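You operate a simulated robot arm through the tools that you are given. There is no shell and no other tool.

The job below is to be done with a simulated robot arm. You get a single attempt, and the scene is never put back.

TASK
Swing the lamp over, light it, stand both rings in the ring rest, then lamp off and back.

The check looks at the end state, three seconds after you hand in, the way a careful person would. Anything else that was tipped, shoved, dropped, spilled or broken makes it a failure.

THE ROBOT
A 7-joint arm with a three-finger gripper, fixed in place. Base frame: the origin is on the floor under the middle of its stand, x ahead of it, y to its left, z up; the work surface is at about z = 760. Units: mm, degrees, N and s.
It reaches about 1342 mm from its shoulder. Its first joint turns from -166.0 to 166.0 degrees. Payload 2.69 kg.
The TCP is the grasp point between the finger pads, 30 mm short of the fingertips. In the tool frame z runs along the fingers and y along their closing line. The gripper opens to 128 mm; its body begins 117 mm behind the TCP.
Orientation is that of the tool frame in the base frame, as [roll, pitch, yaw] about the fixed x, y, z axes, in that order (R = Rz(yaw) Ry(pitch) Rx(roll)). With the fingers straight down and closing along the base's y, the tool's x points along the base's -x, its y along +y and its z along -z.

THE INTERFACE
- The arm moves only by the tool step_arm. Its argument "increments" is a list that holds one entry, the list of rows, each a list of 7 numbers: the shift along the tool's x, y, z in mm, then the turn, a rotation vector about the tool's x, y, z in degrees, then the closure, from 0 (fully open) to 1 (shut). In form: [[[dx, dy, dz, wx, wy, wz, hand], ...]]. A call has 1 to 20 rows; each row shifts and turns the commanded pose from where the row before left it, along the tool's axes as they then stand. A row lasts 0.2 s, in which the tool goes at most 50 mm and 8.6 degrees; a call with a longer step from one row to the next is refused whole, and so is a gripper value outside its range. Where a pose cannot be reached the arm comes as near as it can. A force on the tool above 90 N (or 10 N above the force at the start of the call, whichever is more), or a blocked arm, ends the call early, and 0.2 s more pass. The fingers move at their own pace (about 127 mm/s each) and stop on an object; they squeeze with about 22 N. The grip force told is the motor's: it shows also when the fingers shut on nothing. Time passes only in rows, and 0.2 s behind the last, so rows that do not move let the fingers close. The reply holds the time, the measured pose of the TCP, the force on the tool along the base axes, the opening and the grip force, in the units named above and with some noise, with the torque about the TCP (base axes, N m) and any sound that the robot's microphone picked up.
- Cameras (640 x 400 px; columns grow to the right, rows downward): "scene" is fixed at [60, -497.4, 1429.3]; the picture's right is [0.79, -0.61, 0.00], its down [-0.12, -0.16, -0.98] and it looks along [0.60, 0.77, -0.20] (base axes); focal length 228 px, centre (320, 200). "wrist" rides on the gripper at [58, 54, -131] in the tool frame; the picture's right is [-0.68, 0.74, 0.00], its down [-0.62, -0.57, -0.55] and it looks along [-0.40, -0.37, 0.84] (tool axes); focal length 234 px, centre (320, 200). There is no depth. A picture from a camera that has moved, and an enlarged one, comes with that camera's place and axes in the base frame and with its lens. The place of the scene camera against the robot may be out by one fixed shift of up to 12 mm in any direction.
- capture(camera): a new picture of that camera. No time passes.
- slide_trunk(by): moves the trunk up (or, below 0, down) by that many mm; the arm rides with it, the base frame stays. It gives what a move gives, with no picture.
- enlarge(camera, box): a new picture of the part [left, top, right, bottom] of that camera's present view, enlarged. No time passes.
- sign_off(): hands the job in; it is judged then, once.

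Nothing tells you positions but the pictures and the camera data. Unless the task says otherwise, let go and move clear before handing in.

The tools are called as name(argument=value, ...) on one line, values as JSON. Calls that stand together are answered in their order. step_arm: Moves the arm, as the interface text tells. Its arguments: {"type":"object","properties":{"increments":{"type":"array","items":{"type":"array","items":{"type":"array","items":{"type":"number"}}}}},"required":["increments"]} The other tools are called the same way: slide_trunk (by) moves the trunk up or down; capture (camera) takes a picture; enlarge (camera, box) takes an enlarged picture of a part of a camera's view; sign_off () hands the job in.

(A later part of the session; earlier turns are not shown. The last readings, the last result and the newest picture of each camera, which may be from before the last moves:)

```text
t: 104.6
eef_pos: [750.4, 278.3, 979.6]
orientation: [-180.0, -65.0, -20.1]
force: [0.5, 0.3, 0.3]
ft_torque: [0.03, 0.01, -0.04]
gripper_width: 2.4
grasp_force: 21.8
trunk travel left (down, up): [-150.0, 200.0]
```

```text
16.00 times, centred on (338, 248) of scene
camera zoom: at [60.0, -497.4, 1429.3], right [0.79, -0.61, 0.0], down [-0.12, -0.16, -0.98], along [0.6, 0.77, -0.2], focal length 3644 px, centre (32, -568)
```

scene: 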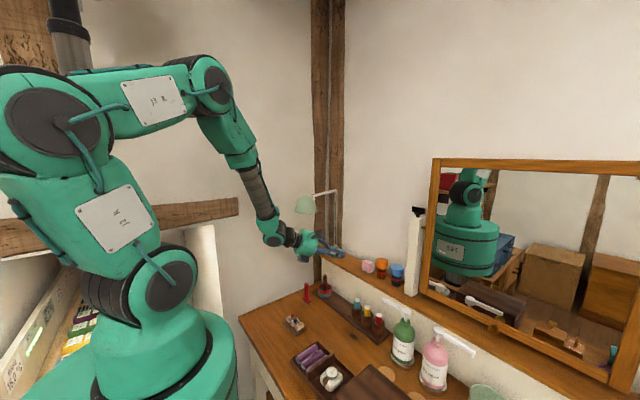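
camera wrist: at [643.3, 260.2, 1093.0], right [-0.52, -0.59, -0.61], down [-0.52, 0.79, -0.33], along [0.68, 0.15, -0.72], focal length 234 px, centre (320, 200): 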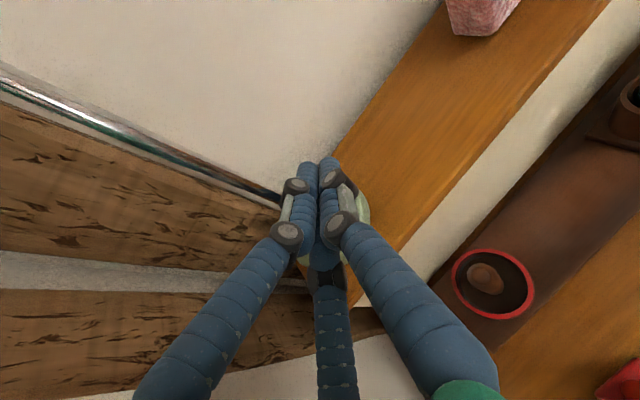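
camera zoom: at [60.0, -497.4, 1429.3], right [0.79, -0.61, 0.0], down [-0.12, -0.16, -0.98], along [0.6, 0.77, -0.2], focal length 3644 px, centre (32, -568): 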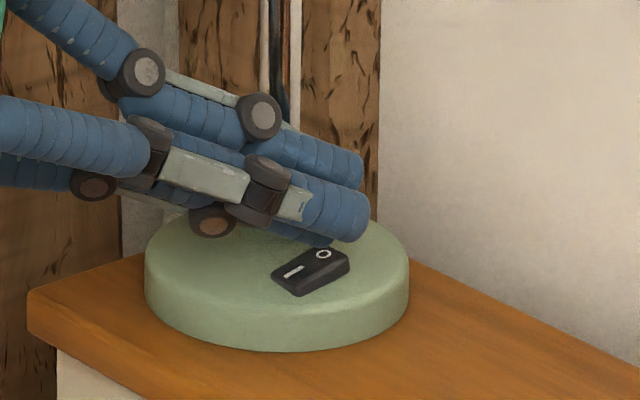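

step_arm(increments=[[[-0.9, 0, 0.42, 0, 0, 0, 1], [-0.9, 0, 0.42, 0, 0, 0, 1], [0, 0, 0, 0, 0, 0, 1]]])

step_arm(increments=[[[-0.9, 0, 0.42, 0, 0, 0, 1], [0, 0, 0, 0, 0, 0, 1]]])

step_arm(increments=[[[-0.9, 0, 0.42, 0, 0, 0, 1], [0, 0, 0, 0, 0, 0, 1]]])

enlarge(camera="scene", box=[330, 242, 346, 254])

```text
t: 105.4
eef_pos: [750.1, 278.9, 976.5]
orientation: [-179.9, -65.1, -20.3]
force: [0.2, 1.3, -0.9]
ft_torque: [-0.02, 0.07, -0.01]
gripper_width: 2.1
grasp_force: 22.1
trunk travel left (down, up): [-150.0, 200.0]
```

```text
t: 106.0
eef_pos: [750.1, 279.5, 974.4]
orientation: [-180.0, -65.1, -20.2]
force: [0.9, 0.3, -0.7]
ft_torque: [0.01, -0.01, -0.02]
gripper_width: 2.1
grasp_force: 21.7
trunk travel left (down, up): [-150.0, 200.0]
```

```text
t: 106.6
eef_pos: [749.5, 279.6, 973.7]
orientation: [180.0, -64.8, -20.1]
force: [0.2, -0.4, -0.2]
ft_torque: [0.01, 0.02, 0.0]
gripper_width: 2.2
grasp_force: 21.6
trunk travel left (down, up): [-150.0, 200.0]
```

```text
16.00 times, centred on (338, 248) of scene
camera zoom: at [60.0, -497.4, 1429.3], right [0.79, -0.61, 0.0], down [-0.12, -0.16, -0.98], along [0.6, 0.77, -0.2], focal length 3644 px, centre (32, -568)
```

zoom: 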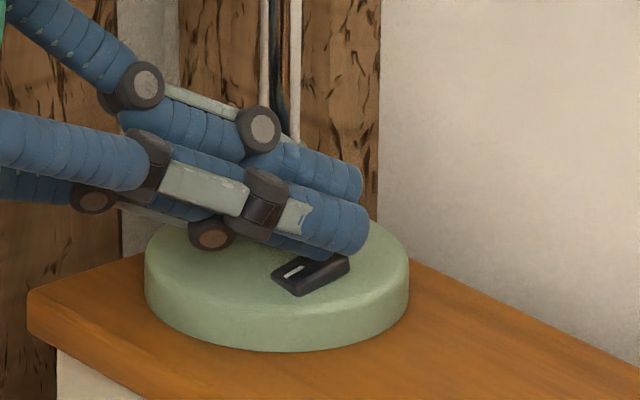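

step_arm(increments=[[[-0.9, 0, 0.42, 0, 0, 0, 1], [0, 0, 0, 0, 0, 0, 1]]])

step_arm(increments=[[[-0.9, 0, 0.42, 0, 0, 0, 1], [0, 0, 0, 0, 0, 0, 1]]])

enlarge(camera="scene", box=[330, 242, 346, 254])

```text
t: 107.2
eef_pos: [749.4, 279.5, 973.4]
orientation: [180.0, -65.0, -20.4]
force: [0.3, -1.4, 1.4]
ft_torque: [-0.03, -0.02, -0.02]
gripper_width: 2.1
grasp_force: 21.9
trunk travel left (down, up): [-150.0, 200.0]
```

```text
t: 107.8
eef_pos: [750.0, 279.6, 973.0]
orientation: [-179.9, -65.0, -20.3]
force: [0.3, -2.3, 7.6]
ft_torque: [-0.09, -0.16, -0.05]
gripper_width: 2.3
grasp_force: 22.1
trunk travel left (down, up): [-150.0, 200.0]
```

```text
16.00 times, centred on (338, 248) of scene
camera zoom: at [60.0, -497.4, 1429.3], right [0.79, -0.61, 0.0], down [-0.12, -0.16, -0.98], along [0.6, 0.77, -0.2], focal length 3644 px, centre (32, -568)
```

zoom: 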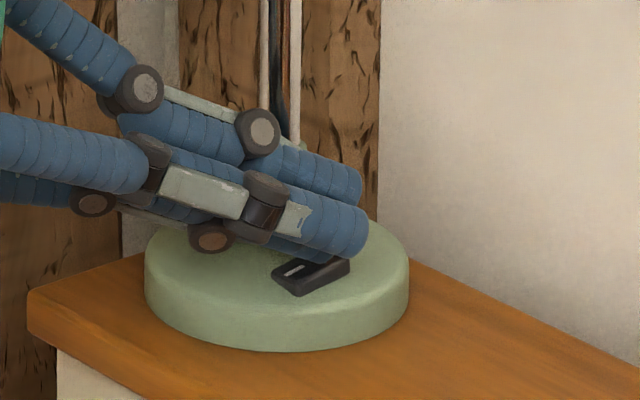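

Contact on the rocker (about 8 N up), no click yet. I press a little further.

step_arm(increments=[[[-0.63, 0, 0.3, 0, 0, 0, 1], [0, 0, 0, 0, 0, 0, 1]]])

step_arm(increments=[[[-0.63, 0, 0.3, 0, 0, 0, 1], [0, 0, 0, 0, 0, 0, 1]]])

enlarge(camera="scene", box=[330, 242, 346, 254])

```text
t: 108.4
eef_pos: [750.1, 279.2, 972.8]
orientation: [-179.8, -65.0, -20.3]
force: [3.5, -2.2, 14.3]
ft_torque: [-0.09, -0.33, -0.09]
gripper_width: 2.4
grasp_force: 21.7
trunk travel left (down, up): [-150.0, 200.0]
```

```text
t: 109.0
eef_pos: [749.9, 278.6, 972.9]
orientation: [-179.7, -65.2, -20.4]
force: [10.6, -1.6, 19.0]
ft_torque: [-0.05, -0.6, 0.03]
gripper_width: 2.2
grasp_force: 21.7
trunk travel left (down, up): [-150.0, 200.0]
heard: click
```

```text
16.00 times, centred on (338, 248) of scene
camera zoom: at [60.0, -497.4, 1429.3], right [0.79, -0.61, 0.0], down [-0.12, -0.16, -0.98], along [0.6, 0.77, -0.2], focal length 3644 px, centre (32, -568)
```

zoom: 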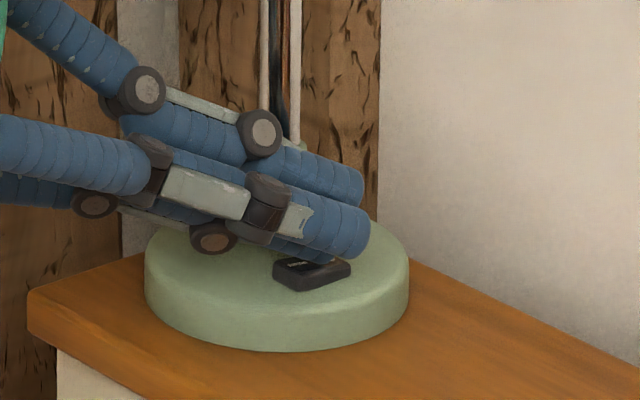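

A click — the rocker looks flipped to "O". I raise the finger straight up and check.

step_arm(increments=[[[4.5, 0, -2.1, 0, 0, 0, 1], [9.06, 0, -4.23, 0, 0, 0, 1], [13.6, 0, -6.34, 0, 0, 0, 1], [13.6, 0, -6.34, 0, 0, 0, 1], [0, 0, 0, 0, 0, 0, 1]]])

enlarge(camera="scene", box=[330, 242, 346, 254])

enlarge(camera="scene", box=[280, 180, 360, 230])

```text
t: 110.2
eef_pos: [749.0, 279.2, 1016.7]
orientation: [180.0, -64.9, -20.1]
force: [0.5, -0.6, 0.6]
ft_torque: [-0.02, -0.01, 0.01]
gripper_width: 2.5
grasp_force: 21.8
trunk travel left (down, up): [-150.0, 200.0]
heard: click
```

```text
16.00 times, centred on (338, 248) of scene
camera zoom: at [60.0, -497.4, 1429.3], right [0.79, -0.61, 0.0], down [-0.12, -0.16, -0.98], along [0.6, 0.77, -0.2], focal length 3644 px, centre (32, -568)
```

zoom: 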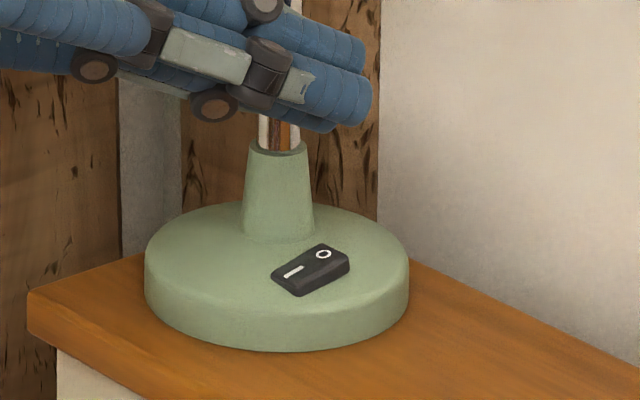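

```text
8.00 times, centred on (320, 205) of scene
camera zoom: at [60.0, -497.4, 1429.3], right [0.79, -0.61, 0.0], down [-0.12, -0.16, -0.98], along [0.6, 0.77, -0.2], focal length 1822 px, centre (320, 160)
```

zoom: 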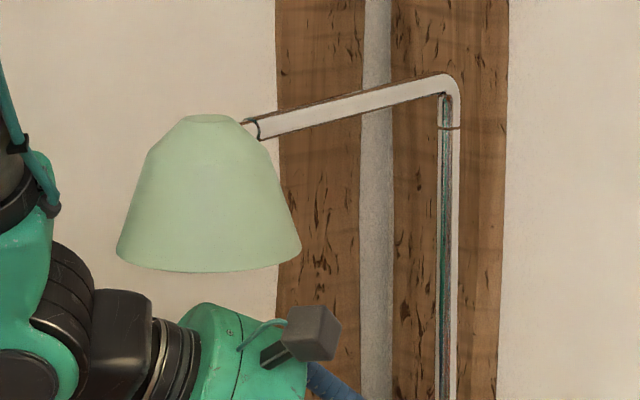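

The rocker flipped to O but flipped back to I as I rose: my contact was too near the pivot. I'll repeat with the finger about 8 mm further toward the "O" end.

step_arm(increments=[[[3.4, -2.18, 7.29, 0, 0, 0, 1], [-13.6, 0, 6.34, 0, 0, 0, 1], [-13.6, 0, 6.34, 0, 0, 0, 1], [-5.4, 0, 2.54, 0, 0, 0, 1], [0, 0, 0, 0, 0, 0, 1]]])

enlarge(camera="scene", box=[330, 242, 346, 254])

enlarge(camera="wrist", box=[250, 140, 370, 240])

```text
t: 111.4
eef_pos: [758.3, 280.2, 981.0]
orientation: [180.0, -65.0, -20.2]
force: [0.9, 0.3, 0.9]
ft_torque: [-0.01, 0.0, 0.0]
gripper_width: 2.5
grasp_force: 21.9
trunk travel left (down, up): [-150.0, 200.0]
```

```text
16.00 times, centred on (338, 248) of scene
camera zoom: at [60.0, -497.4, 1429.3], right [0.79, -0.61, 0.0], down [-0.12, -0.16, -0.98], along [0.6, 0.77, -0.2], focal length 3644 px, centre (32, -568)
```

zoom: 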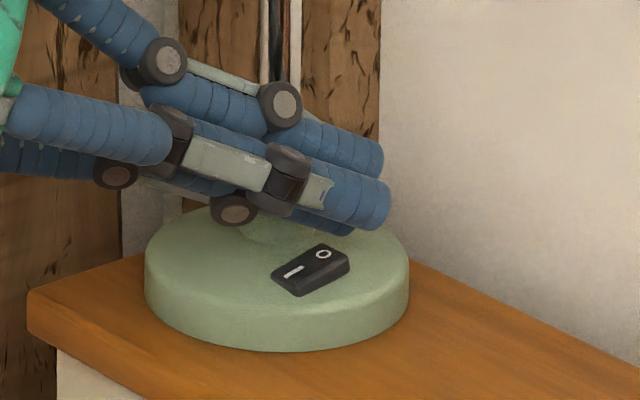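

```text
4.00 times, centred on (310, 190) of wrist
camera zoom: at [650.8, 259.3, 1088.7], right [-0.52, -0.59, -0.61], down [-0.52, 0.79, -0.33], along [0.68, 0.15, -0.72], focal length 937 px, centre (360, 240)
```

zoom: 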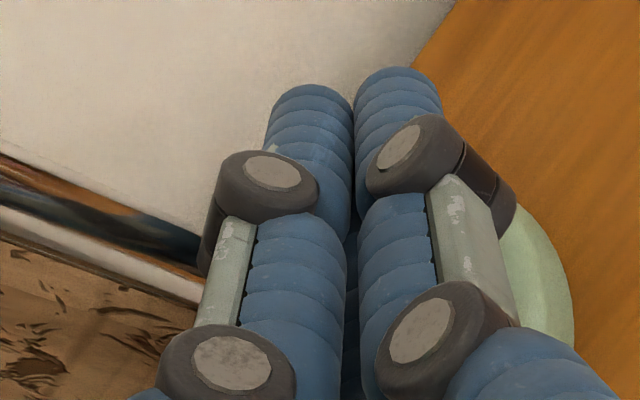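

step_arm(increments=[[[-1.8, 0, 0.85, 0, 0, 0, 1], [-1.36, 0, 0.634, 0, 0, 0, 1], [0, 0, 0, 0, 0, 0, 1]]])

step_arm(increments=[[[-0.9, 0, 0.42, 0, 0, 0, 1], [0, 0, 0, 0, 0, 0, 1]]])

step_arm(increments=[[[-0.9, 0, 0.42, 0, 0, 0, 1], [0, 0, 0, 0, 0, 0, 1]]])

enlarge(camera="scene", box=[330, 242, 346, 254])

```text
t: 112.2
eef_pos: [757.5, 279.1, 977.9]
orientation: [-180.0, -65.0, -20.2]
force: [-0.5, -0.6, -0.4]
ft_torque: [0.04, 0.0, -0.06]
gripper_width: 2.2
grasp_force: 21.5
trunk travel left (down, up): [-150.0, 200.0]
```

```text
t: 112.8
eef_pos: [759.1, 278.0, 975.6]
orientation: [-180.0, -65.0, -20.2]
force: [-0.1, -0.1, 0.7]
ft_torque: [-0.02, 0.04, 0.01]
gripper_width: 2.6
grasp_force: 21.9
trunk travel left (down, up): [-150.0, 200.0]
```

```text
t: 113.4
eef_pos: [758.6, 278.2, 974.4]
orientation: [-179.9, -65.1, -20.3]
force: [0.4, -1.1, 0.6]
ft_torque: [-0.01, -0.06, 0.0]
gripper_width: 2.2
grasp_force: 22.0
trunk travel left (down, up): [-150.0, 200.0]
```

```text
16.00 times, centred on (338, 248) of scene
camera zoom: at [60.0, -497.4, 1429.3], right [0.79, -0.61, 0.0], down [-0.12, -0.16, -0.98], along [0.6, 0.77, -0.2], focal length 3644 px, centre (32, -568)
```

zoom: 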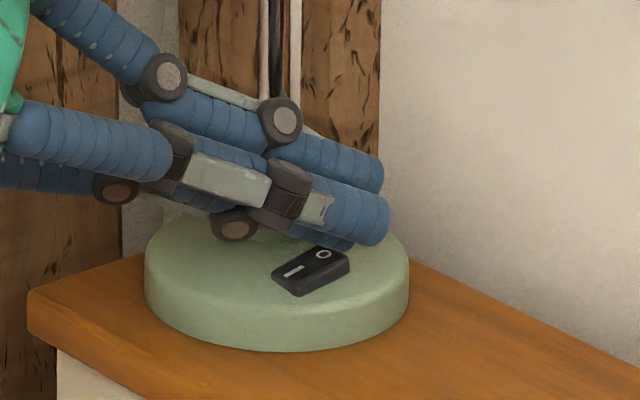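

step_arm(increments=[[[-0.9, 0, 0.42, 0, 0, 0, 1], [0, 0, 0, 0, 0, 0, 1]]])

step_arm(increments=[[[-0.9, 0, 0.42, 0, 0, 0, 1], [0, 0, 0, 0, 0, 0, 1]]])

step_arm(increments=[[[-0.63, 0, 0.3, 0, 0, 0, 1], [0, 0, 0, 0, 0, 0, 1]]])

enlarge(camera="scene", box=[330, 242, 346, 254])

```text
t: 114.0
eef_pos: [758.6, 279.3, 974.2]
orientation: [180.0, -64.8, -20.1]
force: [0.0, 0.7, 0.9]
ft_torque: [-0.01, 0.02, -0.01]
gripper_width: 2.4
grasp_force: 21.9
trunk travel left (down, up): [-150.0, 200.0]
```

```text
t: 114.6
eef_pos: [758.5, 278.1, 970.6]
orientation: [-180.0, -64.9, -20.1]
force: [0.2, 0.2, 0.3]
ft_torque: [0.0, 0.01, 0.0]
gripper_width: 2.4
grasp_force: 21.9
trunk travel left (down, up): [-150.0, 200.0]
heard: click
```

```text
t: 115.2
eef_pos: [758.3, 278.4, 971.6]
orientation: [180.0, -64.9, -20.1]
force: [-0.5, 0.5, -0.8]
ft_torque: [-0.02, -0.01, 0.04]
gripper_width: 2.1
grasp_force: 21.7
trunk travel left (down, up): [-150.0, 200.0]
```

```text
16.00 times, centred on (338, 248) of scene
camera zoom: at [60.0, -497.4, 1429.3], right [0.79, -0.61, 0.0], down [-0.12, -0.16, -0.98], along [0.6, 0.77, -0.2], focal length 3644 px, centre (32, -568)
```

zoom: 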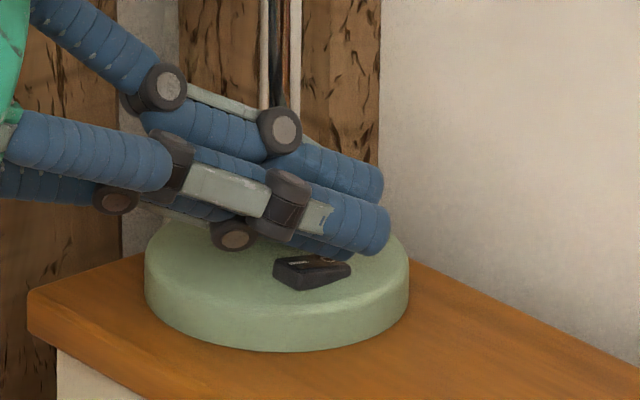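

Clean click this time, no residual force. I raise straight up and verify the rocker stays at "O".

step_arm(increments=[[[4.5, 0, -2.1, 0, 0, 0, 1], [9.06, 0, -4.23, 0, 0, 0, 1], [13.6, 0, -6.34, 0, 0, 0, 1], [13.6, 0, -6.34, 0, 0, 0, 1], [0, 0, 0, 0, 0, 0, 1]]])

enlarge(camera="scene", box=[330, 242, 346, 254])

```text
t: 116.4
eef_pos: [759.1, 277.8, 1017.9]
orientation: [-179.9, -64.9, -20.1]
force: [0.0, -1.0, -0.4]
ft_torque: [-0.03, 0.01, 0.03]
gripper_width: 2.1
grasp_force: 22.1
trunk travel left (down, up): [-150.0, 200.0]
```

```text
16.00 times, centred on (338, 248) of scene
camera zoom: at [60.0, -497.4, 1429.3], right [0.79, -0.61, 0.0], down [-0.12, -0.16, -0.98], along [0.6, 0.77, -0.2], focal length 3644 px, centre (32, -568)
```

zoom: 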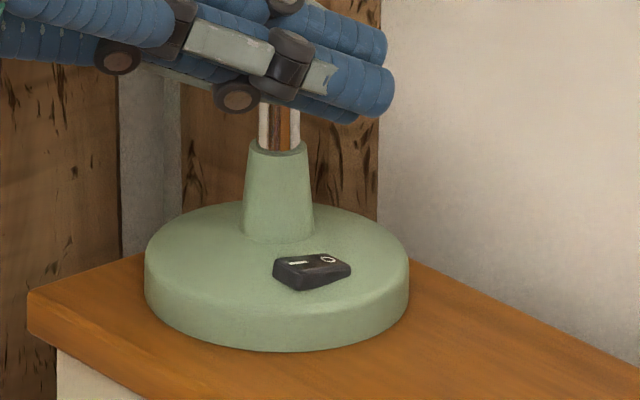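

The rocker is at "O" as at the start, and the base has not moved. Now I retreat along the same path.

step_arm(increments=[[[-12.9, 15.4, -30.1, 0, 0, 0, 1], [-12.9, 15.4, -30.1, 0, 0, 0, 1], [-12.9, 15.4, -30.1, 0, 0, 0, 1], [7.57, 39.4, 10.35, 0, 0, 0, 1], [7.57, 39.4, 10.35, 0, 0, 0, 1], [7.57, 39.4, 10.35, 0, 0, 0, 1], [7.57, 39.4, 10.35, 0, 0, 0, 1], [7.57, 39.4, 10.35, 0, 0, 0, 1], [7.57, 39.4, 10.35, 0, 0, 0, 1], [20, 0, -30, 0, 0, 0, 1], [20, 0, -30, 0, 0, 0, 1], [0, 0, 0, 0, 0, 0, 1]]])

capture(camera="scene")

```text
t: 119.0
eef_pos: [603.2, 34.6, 1097.3]
orientation: [179.9, -65.0, -20.2]
force: [-0.5, 0.7, 0.1]
ft_torque: [0.01, 0.01, 0.01]
gripper_width: 2.0
grasp_force: 22.1
trunk travel left (down, up): [-150.0, 200.0]
```

```text
taken
```

scene: 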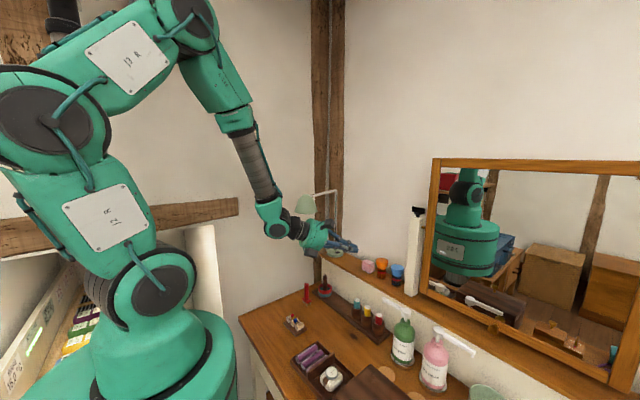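

step_arm(increments=[[[0, 0, 0, 0, -8.125, 0, 1], [0, 0, 0, 0, -8.125, 0, 1], [0, 0, 0, 0, -8.125, 0, 1], [0, 0, 0, 0, -8.125, 0, 1], [0, 0, 0, 0, -8.125, 0, 1], [0, 0, 0, 0, -8.125, 0, 1], [0, 0, 0, 0, -8.125, 0, 1], [0, 0, 0, 0, -8.125, 0, 1], [0, 0, -49, 0, 0, 0, 1], [0, 0, -49, 0, 0, 0, 1], [0, 0, -49, 0, 0, 0, 1], [0, 0, -49, 0, 0, 0, 1], [0, 0, -49, 0, 0, 0, 1], [0, 0, -49, 0, 0, 0, 1], [0, 0, 0, 0, 0, 0, 1]]])

step_arm(increments=[[[0, 0, 0, 0, 0, 8.1, 1], [0, 0, 0, 0, 0, 8.1, 1], [0, 0, 0, 0, 0, 8.1, 1], [0, 0, 0, 0, 0, 8.1, 1], [0, 0, 0, 0, 0, 8.1, 1], [0, 0, 0, 0, 0, 8.1, 1], [0, 0, 0, 0, 0, 8.1, 1], [0, 0, 0, 0, 0, 8.1, 1], [0, 0, 0, 0, 0, 8.1, 1], [0, 0, 0, 0, 0, 8.1, 1], [0, 0, 0, 0, 0, 8.1, 1], [0, 0, 0, 0, 0, 8.1, 1], [0, 0, 0, 0, 0, 8.1, 1], [0, 0, 0, 0, 0, 0, 1]]])

step_arm(increments=[[[0, 0, 0, 0, 0, 8.1, 0.61], [0, 0, 0, 0, 0, 8.1, 0.61], [0, 0, 0, 0, 0, 8.1, 0.61], [0, 0, 0, 0, 0, 8.1, 0.61], [0, 0, 0, 0, 0, 8.1, 0.61], [0, 0, 0, 0, 0, 8.1, 0.61], [0, 0, 0, 0, 0, 8.1, 0.61], [0, 0, 0, 0, 0, 8.1, 0.61], [0, 0, 0, 0, 0, 8.1, 0.61], [0, 0, 0, 0, 0, 8.1, 0.61], [0, 0, 0, 0, 0, 8.1, 0.61], [0, 0, 0, 0, 0, 8.1, 0.61], [0, 0, 0, 3, -5.2, 0, 0.61], [0, 0, 0, 3, -5.2, 0, 0.61], [0, 0, 0, 0, 0, 0, 0.61]]])

capture(camera="scene")

```text
t: 122.2
eef_pos: [603.6, 33.2, 1390.8]
orientation: [180.0, 0.0, -20.2]
force: [0.3, -0.4, 0.3]
ft_torque: [0.02, -0.01, 0.02]
gripper_width: 2.4
grasp_force: 22.1
trunk travel left (down, up): [-150.0, 200.0]
```

```text
t: 125.2
eef_pos: [604.3, 32.9, 1389.6]
orientation: [-180.0, 0.0, -125.5]
force: [-0.6, -0.7, 0.4]
ft_torque: [0.0, -0.01, 0.01]
gripper_width: 2.4
grasp_force: 21.6
trunk travel left (down, up): [-150.0, 200.0]
```

```text
t: 128.4
eef_pos: [604.9, 34.5, 1390.1]
orientation: [-173.8, 10.4, 137.8]
force: [0.2, 1.0, -0.2]
ft_torque: [-0.06, 0.01, -0.01]
gripper_width: 49.7
grasp_force: 0.0
trunk travel left (down, up): [-150.0, 200.0]
```

```text
taken
```

scene: 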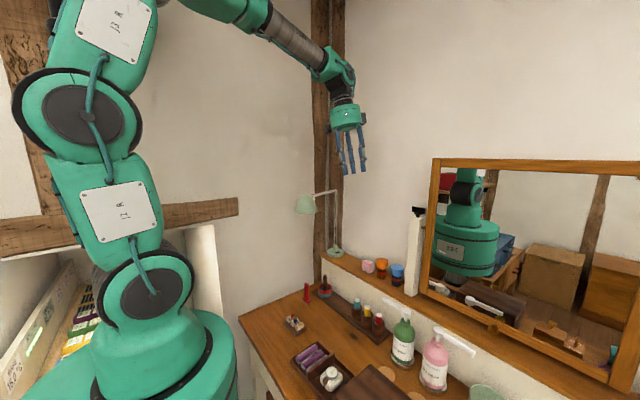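

step_arm(increments=[[[27.84, 39.36, -6.86, 0, 0, 0, 0.61], [27.84, 39.36, -6.86, 0, 0, 0, 0.61], [27.84, 39.36, -6.86, 0, 0, 0, 0.61], [27.84, 39.36, -6.86, 0, 0, 0, 0.61], [27.84, 39.36, -6.86, 0, 0, 0, 0.61], [0, 0, 0, 0, 0, 0, 0.61], [0, 0, 0, 0, 0, 0, 0.61]]])

capture(camera="wrist")

enlarge(camera="scene", box=[260, 100, 400, 270])

```text
t: 130.0
eef_pos: [636.0, 275.2, 1379.3]
orientation: [-174.0, 10.4, 137.8]
force: [-0.4, -0.3, 0.9]
ft_torque: [0.03, -0.03, 0.01]
gripper_width: 49.8
grasp_force: 0.0
trunk travel left (down, up): [-150.0, 200.0]
```

```text
taken
camera wrist: at [620.3, 377.3, 1491.0], right [1.0, 0.09, 0.05], down [0.03, -0.71, 0.71], along [0.09, -0.7, -0.71], focal length 234 px, centre (320, 200)
```

wrist: 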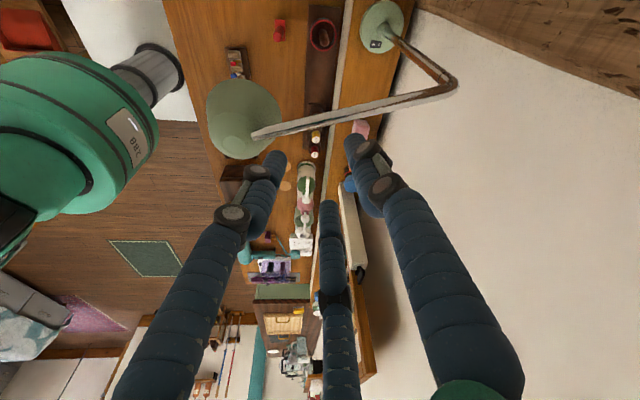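

```text
2.35 times, centred on (330, 185) of scene
camera zoom: at [60.0, -497.4, 1429.3], right [0.79, -0.61, 0.0], down [-0.12, -0.16, -0.98], along [0.6, 0.77, -0.2], focal length 536 px, centre (296, 235)
```

zoom: 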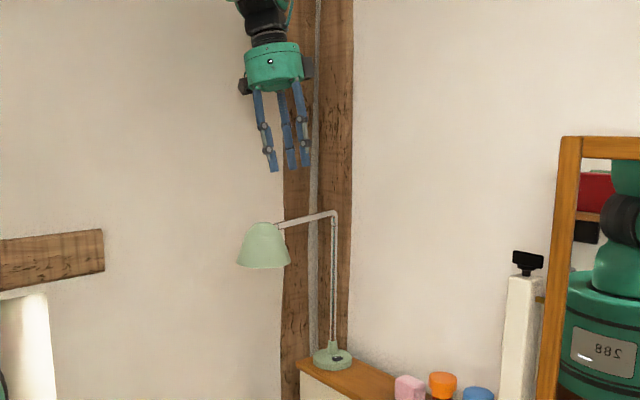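

Same pose as when I left the tube. I lower the cage over the tube again.

step_arm(increments=[[[7.2, 4.16, 39.1, 0, 0, 0, 0.61], [7.2, 4.16, 39.1, 0, 0, 0, 0.61], [0, 0, 0, 0, 0, 0, 0.61]]])

capture(camera="wrist")

step_arm(increments=[[[3.3, 1.9, 18, 0, 0, 0, 0.61], [3.3, 1.9, 18, 0, 0, 0, 0.61], [0, 0, 0, 0, 0, 0, 0.61]]])

capture(camera="wrist")

enlarge(camera="scene", box=[270, 150, 370, 250])

```text
t: 130.8
eef_pos: [636.3, 276.1, 1298.7]
orientation: [-173.9, 10.4, 137.9]
force: [-0.1, 0.2, -0.3]
ft_torque: [0.0, 0.03, -0.02]
gripper_width: 49.7
grasp_force: 0.0
trunk travel left (down, up): [-150.0, 200.0]
```

```text
taken
camera wrist: at [621.1, 377.9, 1410.6], right [1.0, 0.09, 0.04], down [0.03, -0.71, 0.71], along [0.09, -0.7, -0.71], focal length 234 px, centre (320, 200)
```

wrist: 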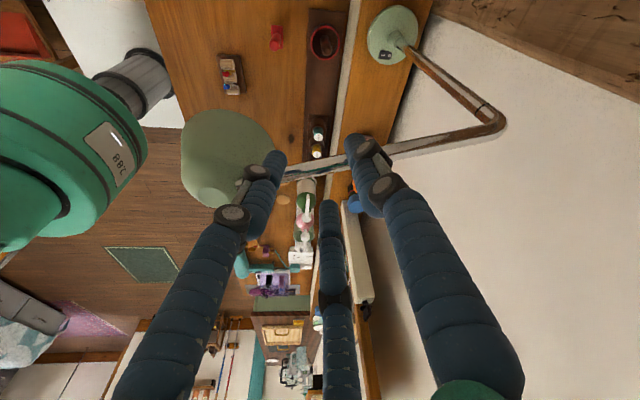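

```text
t: 131.6
eef_pos: [635.1, 275.1, 1260.8]
orientation: [-173.9, 10.5, 137.9]
force: [0.2, -0.7, -0.6]
ft_torque: [-0.03, 0.01, -0.01]
gripper_width: 49.8
grasp_force: 0.3
trunk travel left (down, up): [-150.0, 200.0]
```

```text
taken
camera wrist: at [620.4, 377.5, 1373.4], right [1.0, 0.09, 0.05], down [0.03, -0.71, 0.71], along [0.09, -0.7, -0.71], focal length 234 px, centre (320, 200)
```

wrist: 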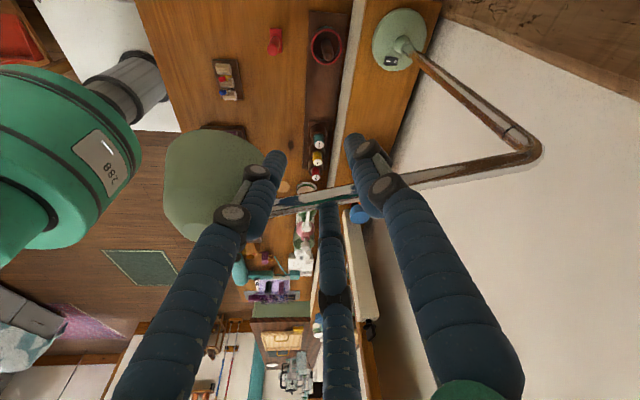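

```text
4.00 times, centred on (320, 200) of scene
camera zoom: at [60.0, -497.4, 1429.3], right [0.79, -0.61, 0.0], down [-0.12, -0.16, -0.98], along [0.6, 0.77, -0.2], focal length 911 px, centre (320, 200)
```

zoom: 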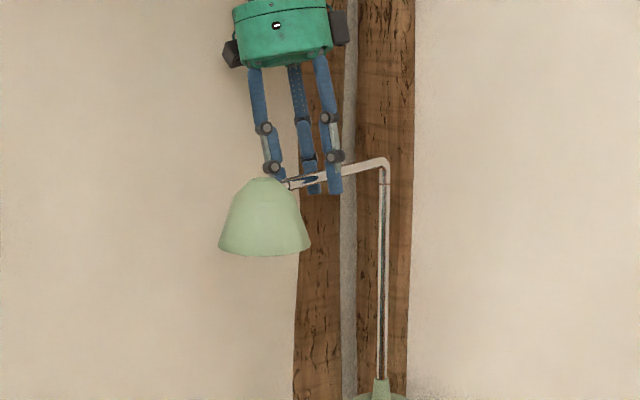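

Tube is caged. I narrow the cage slightly (32 mm) and begin the reverse sweep.

step_arm(increments=[[[0, 0, 0, 0, 0, 0, 0.7], [0, 0, 0, 0, 0, 0, 0.75], [0, 0, 0, 0, 0, 0, 0.75], [-9.82, -6.68, 2.52, -0.9, -0.52, -4.89, 0.75], [-9.82, -6.68, 2.52, -0.9, -0.52, -4.89, 0.75], [-9.82, -6.68, 2.52, -0.9, -0.52, -4.89, 0.75]]])

capture(camera="wrist")

enlarge(camera="scene", box=[270, 150, 370, 270])

```text
t: 133.0
eef_pos: [647.2, 241.7, 1261.9]
orientation: [-173.9, 10.5, 152.9]
force: [0.5, 0.2, 0.1]
ft_torque: [0.02, 0.0, -0.02]
gripper_width: 32.1
grasp_force: 0.0
trunk travel left (down, up): [-150.0, 200.0]
```

```text
taken
camera wrist: at [605.6, 336.2, 1374.0], right [0.94, 0.34, 0.05], down [0.21, -0.68, 0.71], along [0.27, -0.65, -0.71], focal length 234 px, centre (320, 200)
```

wrist: 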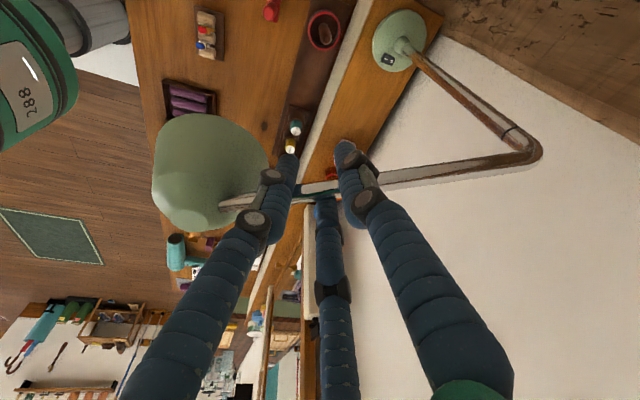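

```text
3.33 times, centred on (320, 210) of scene
camera zoom: at [60.0, -497.4, 1429.3], right [0.79, -0.61, 0.0], down [-0.12, -0.16, -0.98], along [0.6, 0.77, -0.2], focal length 759 px, centre (320, 167)
```

zoom: 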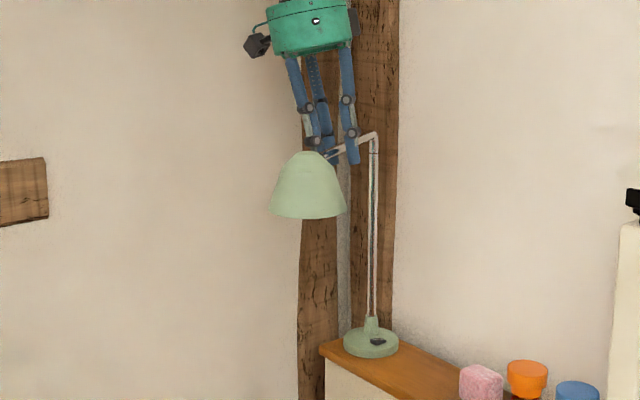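

step_arm(increments=[[[-9.82, -6.68, 2.52, -0.9, -0.52, -4.89, 0.75], [-9.82, -6.68, 2.52, -0.9, -0.52, -4.89, 0.75], [-9.82, -6.68, 2.52, -0.9, -0.52, -4.89, 0.75], [-9.82, -6.68, 2.52, -0.9, -0.52, -4.89, 0.75], [-9.82, -6.68, 2.52, -0.9, -0.52, -4.89, 0.75], [-9.82, -6.68, 2.52, -0.9, -0.52, -4.89, 0.75]]])

capture(camera="wrist")

enlarge(camera="scene", box=[290, 150, 410, 270])

```text
t: 134.4
eef_pos: [693.7, 184.7, 1261.6]
orientation: [-174.0, 10.5, -177.0]
force: [-0.4, -0.1, 0.2]
ft_torque: [0.0, -0.05, 0.02]
gripper_width: 32.1
grasp_force: 0.0
trunk travel left (down, up): [-150.0, 200.0]
```

```text
taken
camera wrist: at [609.2, 247.6, 1374.0], right [0.64, 0.77, 0.05], down [0.52, -0.48, 0.71], along [0.56, -0.43, -0.71], focal length 234 px, centre (320, 200)
```

wrist: 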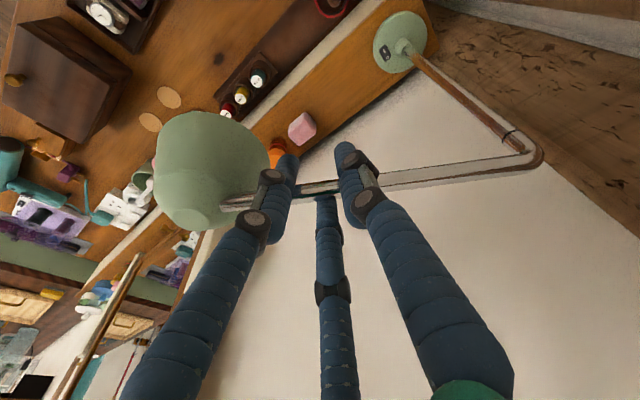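

```text
3.33 times, centred on (350, 210) of scene
camera zoom: at [60.0, -497.4, 1429.3], right [0.79, -0.61, 0.0], down [-0.12, -0.16, -0.98], along [0.6, 0.77, -0.2], focal length 759 px, centre (220, 167)
```

zoom: 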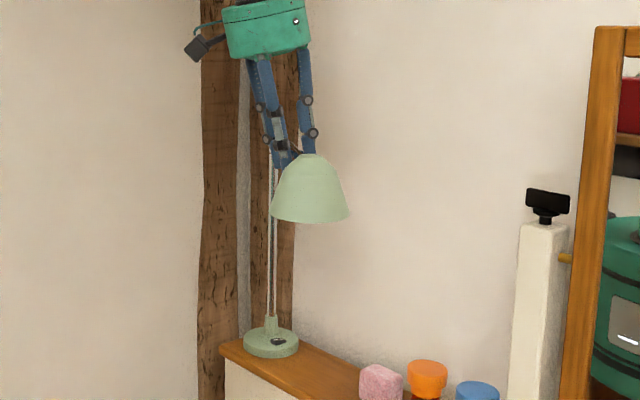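

step_arm(increments=[[[-9.82, -6.68, 2.52, -0.9, -0.52, -4.89, 0.75], [-9.82, -6.68, 2.52, -0.9, -0.52, -4.89, 0.75], [-9.82, -6.68, 2.52, -0.9, -0.52, -4.89, 0.75], [-9.82, -6.68, 2.52, -0.9, -0.52, -4.89, 0.75], [-9.82, -6.68, 2.52, -0.9, -0.52, -4.89, 0.75], [0, 0, 0, 0, 0, 0, 0.75]]])

capture(camera="wrist")

enlarge(camera="scene", box=[320, 180, 400, 260])

enlarge(camera="scene", box=[355, 184, 403, 219])

```text
t: 135.8
eef_pos: [748.3, 164.0, 1262.3]
orientation: [-173.9, 10.4, -152.1]
force: [-0.3, 0.3, -0.4]
ft_torque: [0.01, 0.04, 0.01]
gripper_width: 32.0
grasp_force: 0.1
trunk travel left (down, up): [-150.0, 200.0]
```

```text
taken
camera wrist: at [646.4, 183.9, 1374.2], right [0.26, 0.97, 0.05], down [0.68, -0.21, 0.71], along [0.69, -0.15, -0.71], focal length 234 px, centre (320, 200)
```

wrist: 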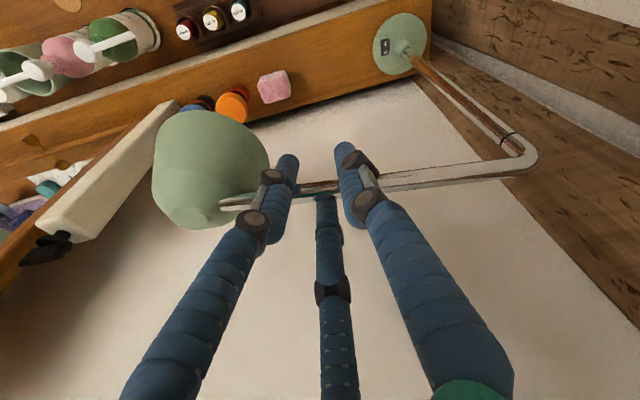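

```text
5.00 times, centred on (360, 220) of scene
camera zoom: at [60.0, -497.4, 1429.3], right [0.79, -0.61, 0.0], down [-0.12, -0.16, -0.98], along [0.6, 0.77, -0.2], focal length 1139 px, centre (120, 100)
```

zoom: 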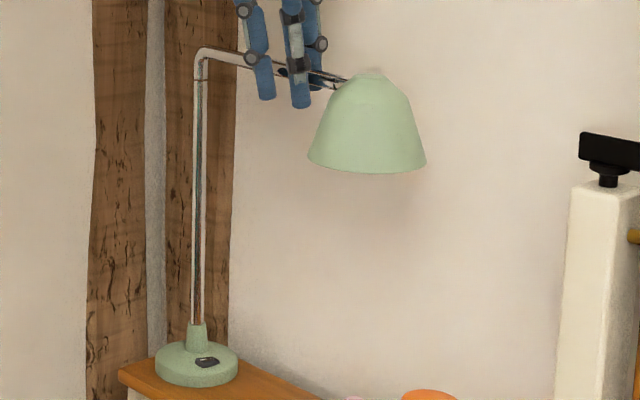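

```text
11.43 times, centred on (379, 202) of scene
camera zoom: at [60.0, -497.4, 1429.3], right [0.79, -0.61, 0.0], down [-0.12, -0.16, -0.98], along [0.6, 0.77, -0.2], focal length 2603 px, centre (-354, 183)
```

zoom: 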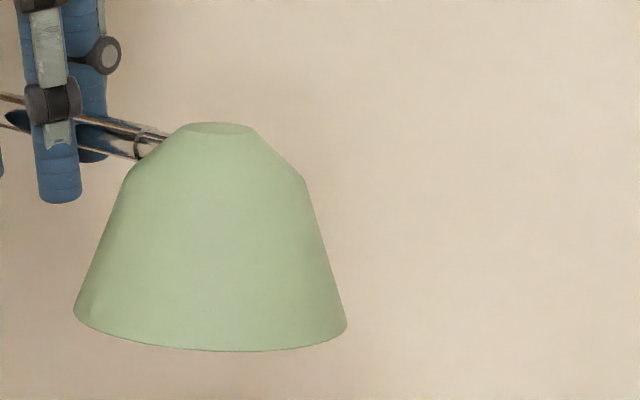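

The shade is about 9° short of its original place. I continue with finer steps, comparing with the first picture.

step_arm(increments=[[[-4.91, -3.34, 1.26, -0.45, -0.26, -2.45, 0.75], [-4.91, -3.34, 1.26, -0.45, -0.26, -2.45, 0.75], [0, 0, 0, 0, 0, 0, 0.75]]])

enlarge(camera="scene", box=[355, 184, 403, 219])

capture(camera="wrist")

```text
t: 136.6
eef_pos: [762.1, 162.2, 1263.2]
orientation: [-173.8, 10.4, -147.1]
force: [0.5, -0.3, 0.1]
ft_torque: [-0.03, 0.0, -0.03]
gripper_width: 32.2
grasp_force: 0.1
trunk travel left (down, up): [-150.0, 200.0]
```

```text
11.43 times, centred on (379, 202) of scene
camera zoom: at [60.0, -497.4, 1429.3], right [0.79, -0.61, 0.0], down [-0.12, -0.16, -0.98], along [0.6, 0.77, -0.2], focal length 2603 px, centre (-354, 183)
```

zoom: 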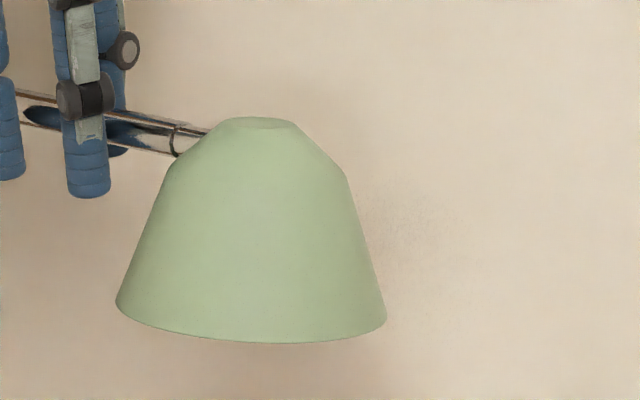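

```text
taken
camera wrist: at [657.1, 174.3, 1374.5], right [0.17, 0.98, 0.05], down [0.69, -0.15, 0.71], along [0.7, -0.09, -0.71], focal length 234 px, centre (320, 200)
```

wrist: 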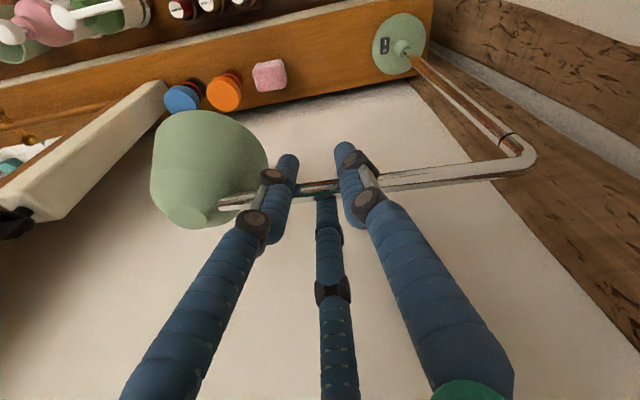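

step_arm(increments=[[[-4.91, -3.34, 1.26, -0.45, -0.26, -2.45, 0.75], [0, 0, 0, 0, 0, 0, 0.75], [0, 0, 0, 0, 0, 0, 0.75]]])

enlarge(camera="scene", box=[355, 184, 403, 219])

capture(camera="wrist")

```text
t: 137.4
eef_pos: [767.3, 162.4, 1261.9]
orientation: [-173.9, 10.3, -144.6]
force: [0.3, 0.1, 0.2]
ft_torque: [0.0, 0.01, -0.01]
gripper_width: 32.1
grasp_force: 0.1
trunk travel left (down, up): [-150.0, 200.0]
```

```text
11.43 times, centred on (379, 202) of scene
camera zoom: at [60.0, -497.4, 1429.3], right [0.79, -0.61, 0.0], down [-0.12, -0.16, -0.98], along [0.6, 0.77, -0.2], focal length 2603 px, centre (-354, 183)
```

zoom: 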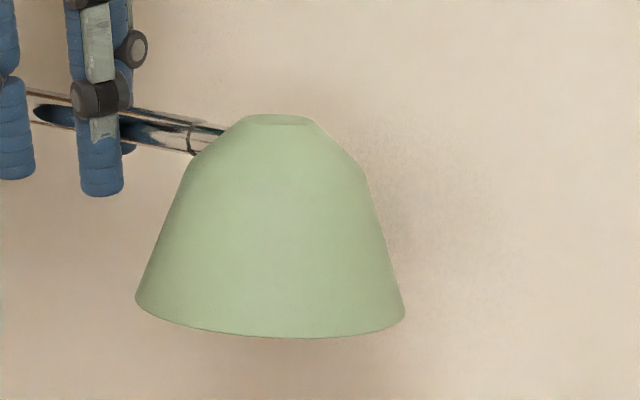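

```text
taken
camera wrist: at [662.2, 169.5, 1374.3], right [0.13, 0.99, 0.05], down [0.7, -0.12, 0.71], along [0.71, -0.06, -0.71], focal length 234 px, centre (320, 200)
```

wrist: 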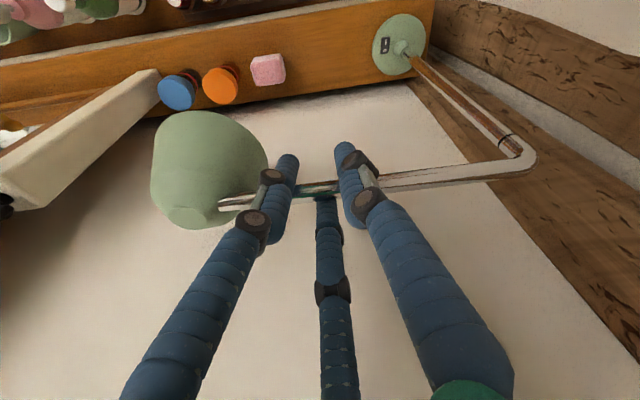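

Only ~0.3° short now. One tiny final nudge.

step_arm(increments=[[[-0.69, -0.47, 0.18, -0.06, -0.036, -0.34, 0.75], [0, 0, 0, 0, 0, 0, 0.75], [0, 0, 0, 0, 0, 0, 0.75]]])

enlarge(camera="scene", box=[355, 184, 403, 219])

```text
t: 138.2
eef_pos: [768.3, 161.7, 1262.7]
orientation: [-173.9, 10.4, -144.2]
force: [-0.4, -0.3, 0.5]
ft_torque: [0.0, 0.0, -0.01]
gripper_width: 32.0
grasp_force: 0.0
trunk travel left (down, up): [-150.0, 200.0]
```

```text
11.43 times, centred on (379, 202) of scene
camera zoom: at [60.0, -497.4, 1429.3], right [0.79, -0.61, 0.0], down [-0.12, -0.16, -0.98], along [0.6, 0.77, -0.2], focal length 2603 px, centre (-354, 183)
```

zoom: 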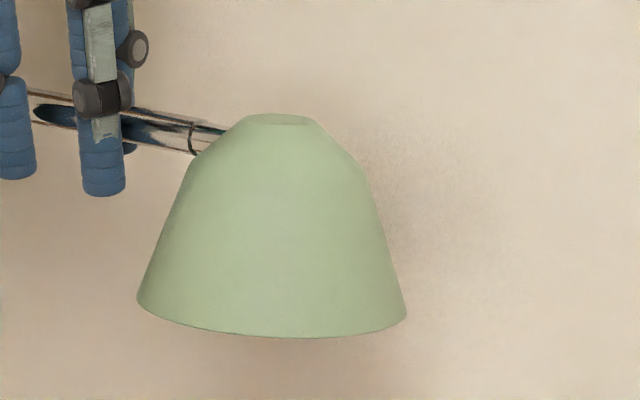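

The shade is back at its original pixels. I open the cage, step back 9 mm so nothing touches the tube, and lift out.

step_arm(increments=[[[0, 0, 0, 0, 0, 0, 0.68], [0, 0, 0, 0, 0, 0, 0.61], [0, 0, 0, 0, 0, 0, 0.61], [3.58, 2.55, -0.93, 0, 0, 0, 0.61], [3.58, 2.55, -0.93, 0, 0, 0, 0.61], [0, 0, 0, 0, 0, 0, 0.61]]])

enlarge(camera="scene", box=[355, 184, 403, 219])

capture(camera="wrist")

```text
t: 139.6
eef_pos: [759.0, 162.5, 1262.0]
orientation: [-173.9, 10.4, -144.3]
force: [-0.1, 0.1, -0.1]
ft_torque: [0.02, -0.03, -0.01]
gripper_width: 49.8
grasp_force: 0.0
trunk travel left (down, up): [-150.0, 200.0]
```

```text
11.43 times, centred on (379, 202) of scene
camera zoom: at [60.0, -497.4, 1429.3], right [0.79, -0.61, 0.0], down [-0.12, -0.16, -0.98], along [0.6, 0.77, -0.2], focal length 2603 px, centre (-354, 183)
```

zoom: 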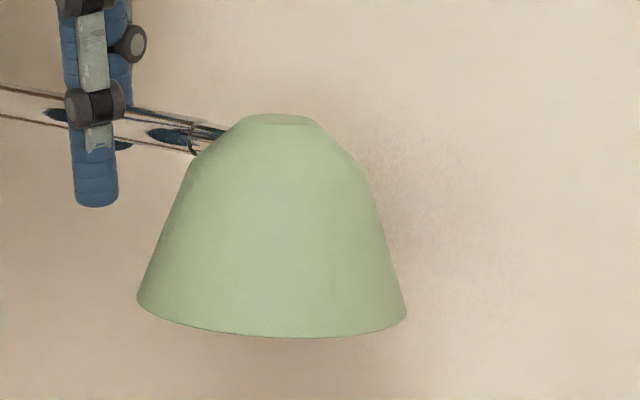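

```text
taken
camera wrist: at [653.9, 169.0, 1374.5], right [0.12, 0.99, 0.05], down [0.7, -0.12, 0.71], along [0.71, -0.06, -0.71], focal length 234 px, centre (320, 200)
```

wrist: 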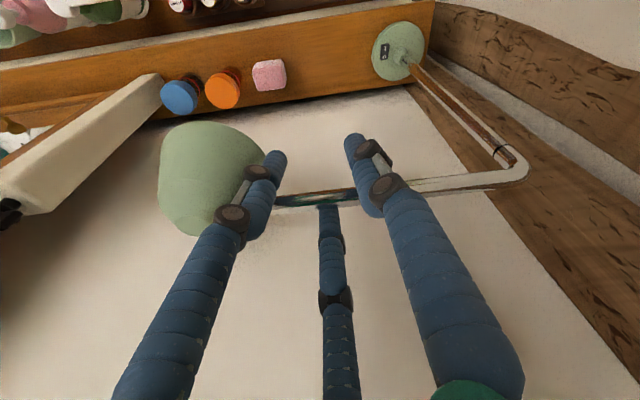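

step_arm(increments=[[[-5.4, -3.1, -29.3, 0, 0, 0, 0.61], [-7.2, -4.16, -39.1, 0, 0, 0, 0.61], [-7.2, -4.16, -39.1, 0, 0, 0, 0.61], [-7.2, -4.16, -39.1, 0, 0, 0, 0.61], [0, 0, 0, 0, 0, 0, 0.61]]])

enlarge(camera="scene", box=[355, 184, 403, 219])

enlarge(camera="scene", box=[322, 240, 354, 260])

enlarge(camera="scene", box=[320, 180, 400, 260])

capture(camera="wrist")

```text
t: 140.8
eef_pos: [758.9, 162.3, 1412.0]
orientation: [-173.9, 10.4, -144.2]
force: [-0.3, -0.4, 0.1]
ft_torque: [0.03, -0.03, 0.03]
gripper_width: 50.1
grasp_force: 0.0
trunk travel left (down, up): [-150.0, 200.0]
```

```text
11.43 times, centred on (379, 202) of scene
camera zoom: at [60.0, -497.4, 1429.3], right [0.79, -0.61, 0.0], down [-0.12, -0.16, -0.98], along [0.6, 0.77, -0.2], focal length 2603 px, centre (-354, 183)
```

zoom: 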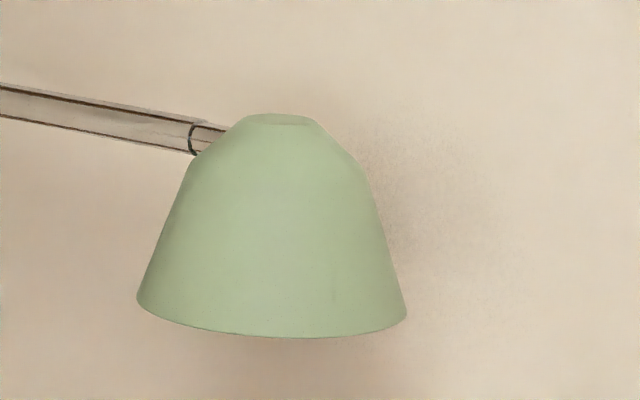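

```text
16.00 times, centred on (338, 250) of scene
camera zoom: at [60.0, -497.4, 1429.3], right [0.79, -0.61, 0.0], down [-0.12, -0.16, -0.98], along [0.6, 0.77, -0.2], focal length 3644 px, centre (32, -600)
```

zoom: 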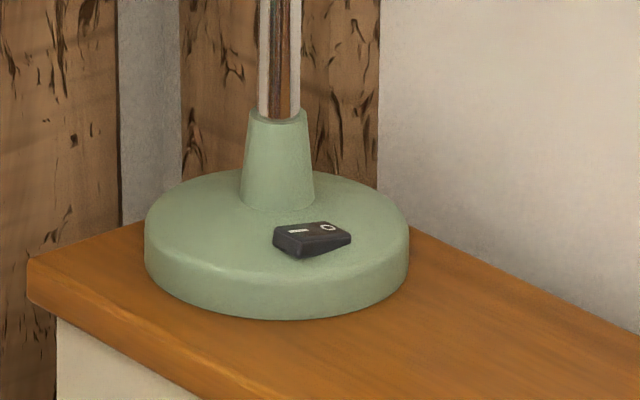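

```text
5.00 times, centred on (360, 220) of scene
camera zoom: at [60.0, -497.4, 1429.3], right [0.79, -0.61, 0.0], down [-0.12, -0.16, -0.98], along [0.6, 0.77, -0.2], focal length 1139 px, centre (120, 100)
```

zoom: 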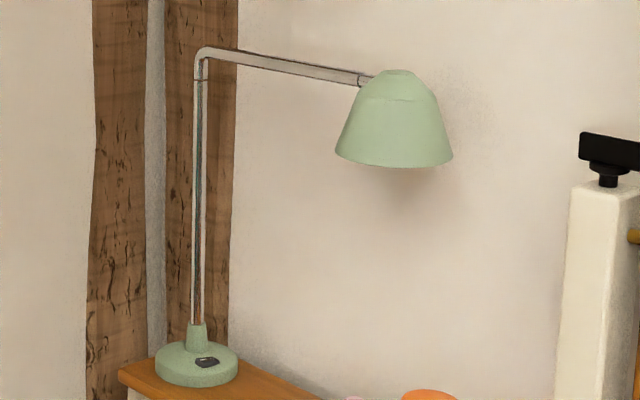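

```text
taken
camera wrist: at [653.1, 169.1, 1524.5], right [0.12, 0.99, 0.05], down [0.7, -0.12, 0.71], along [0.71, -0.06, -0.71], focal length 234 px, centre (320, 200)
```

wrist: 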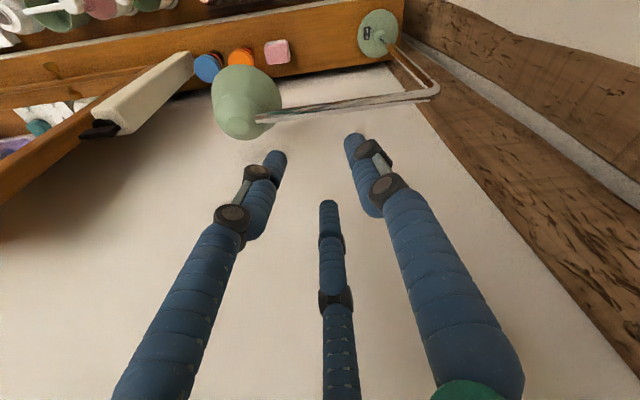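

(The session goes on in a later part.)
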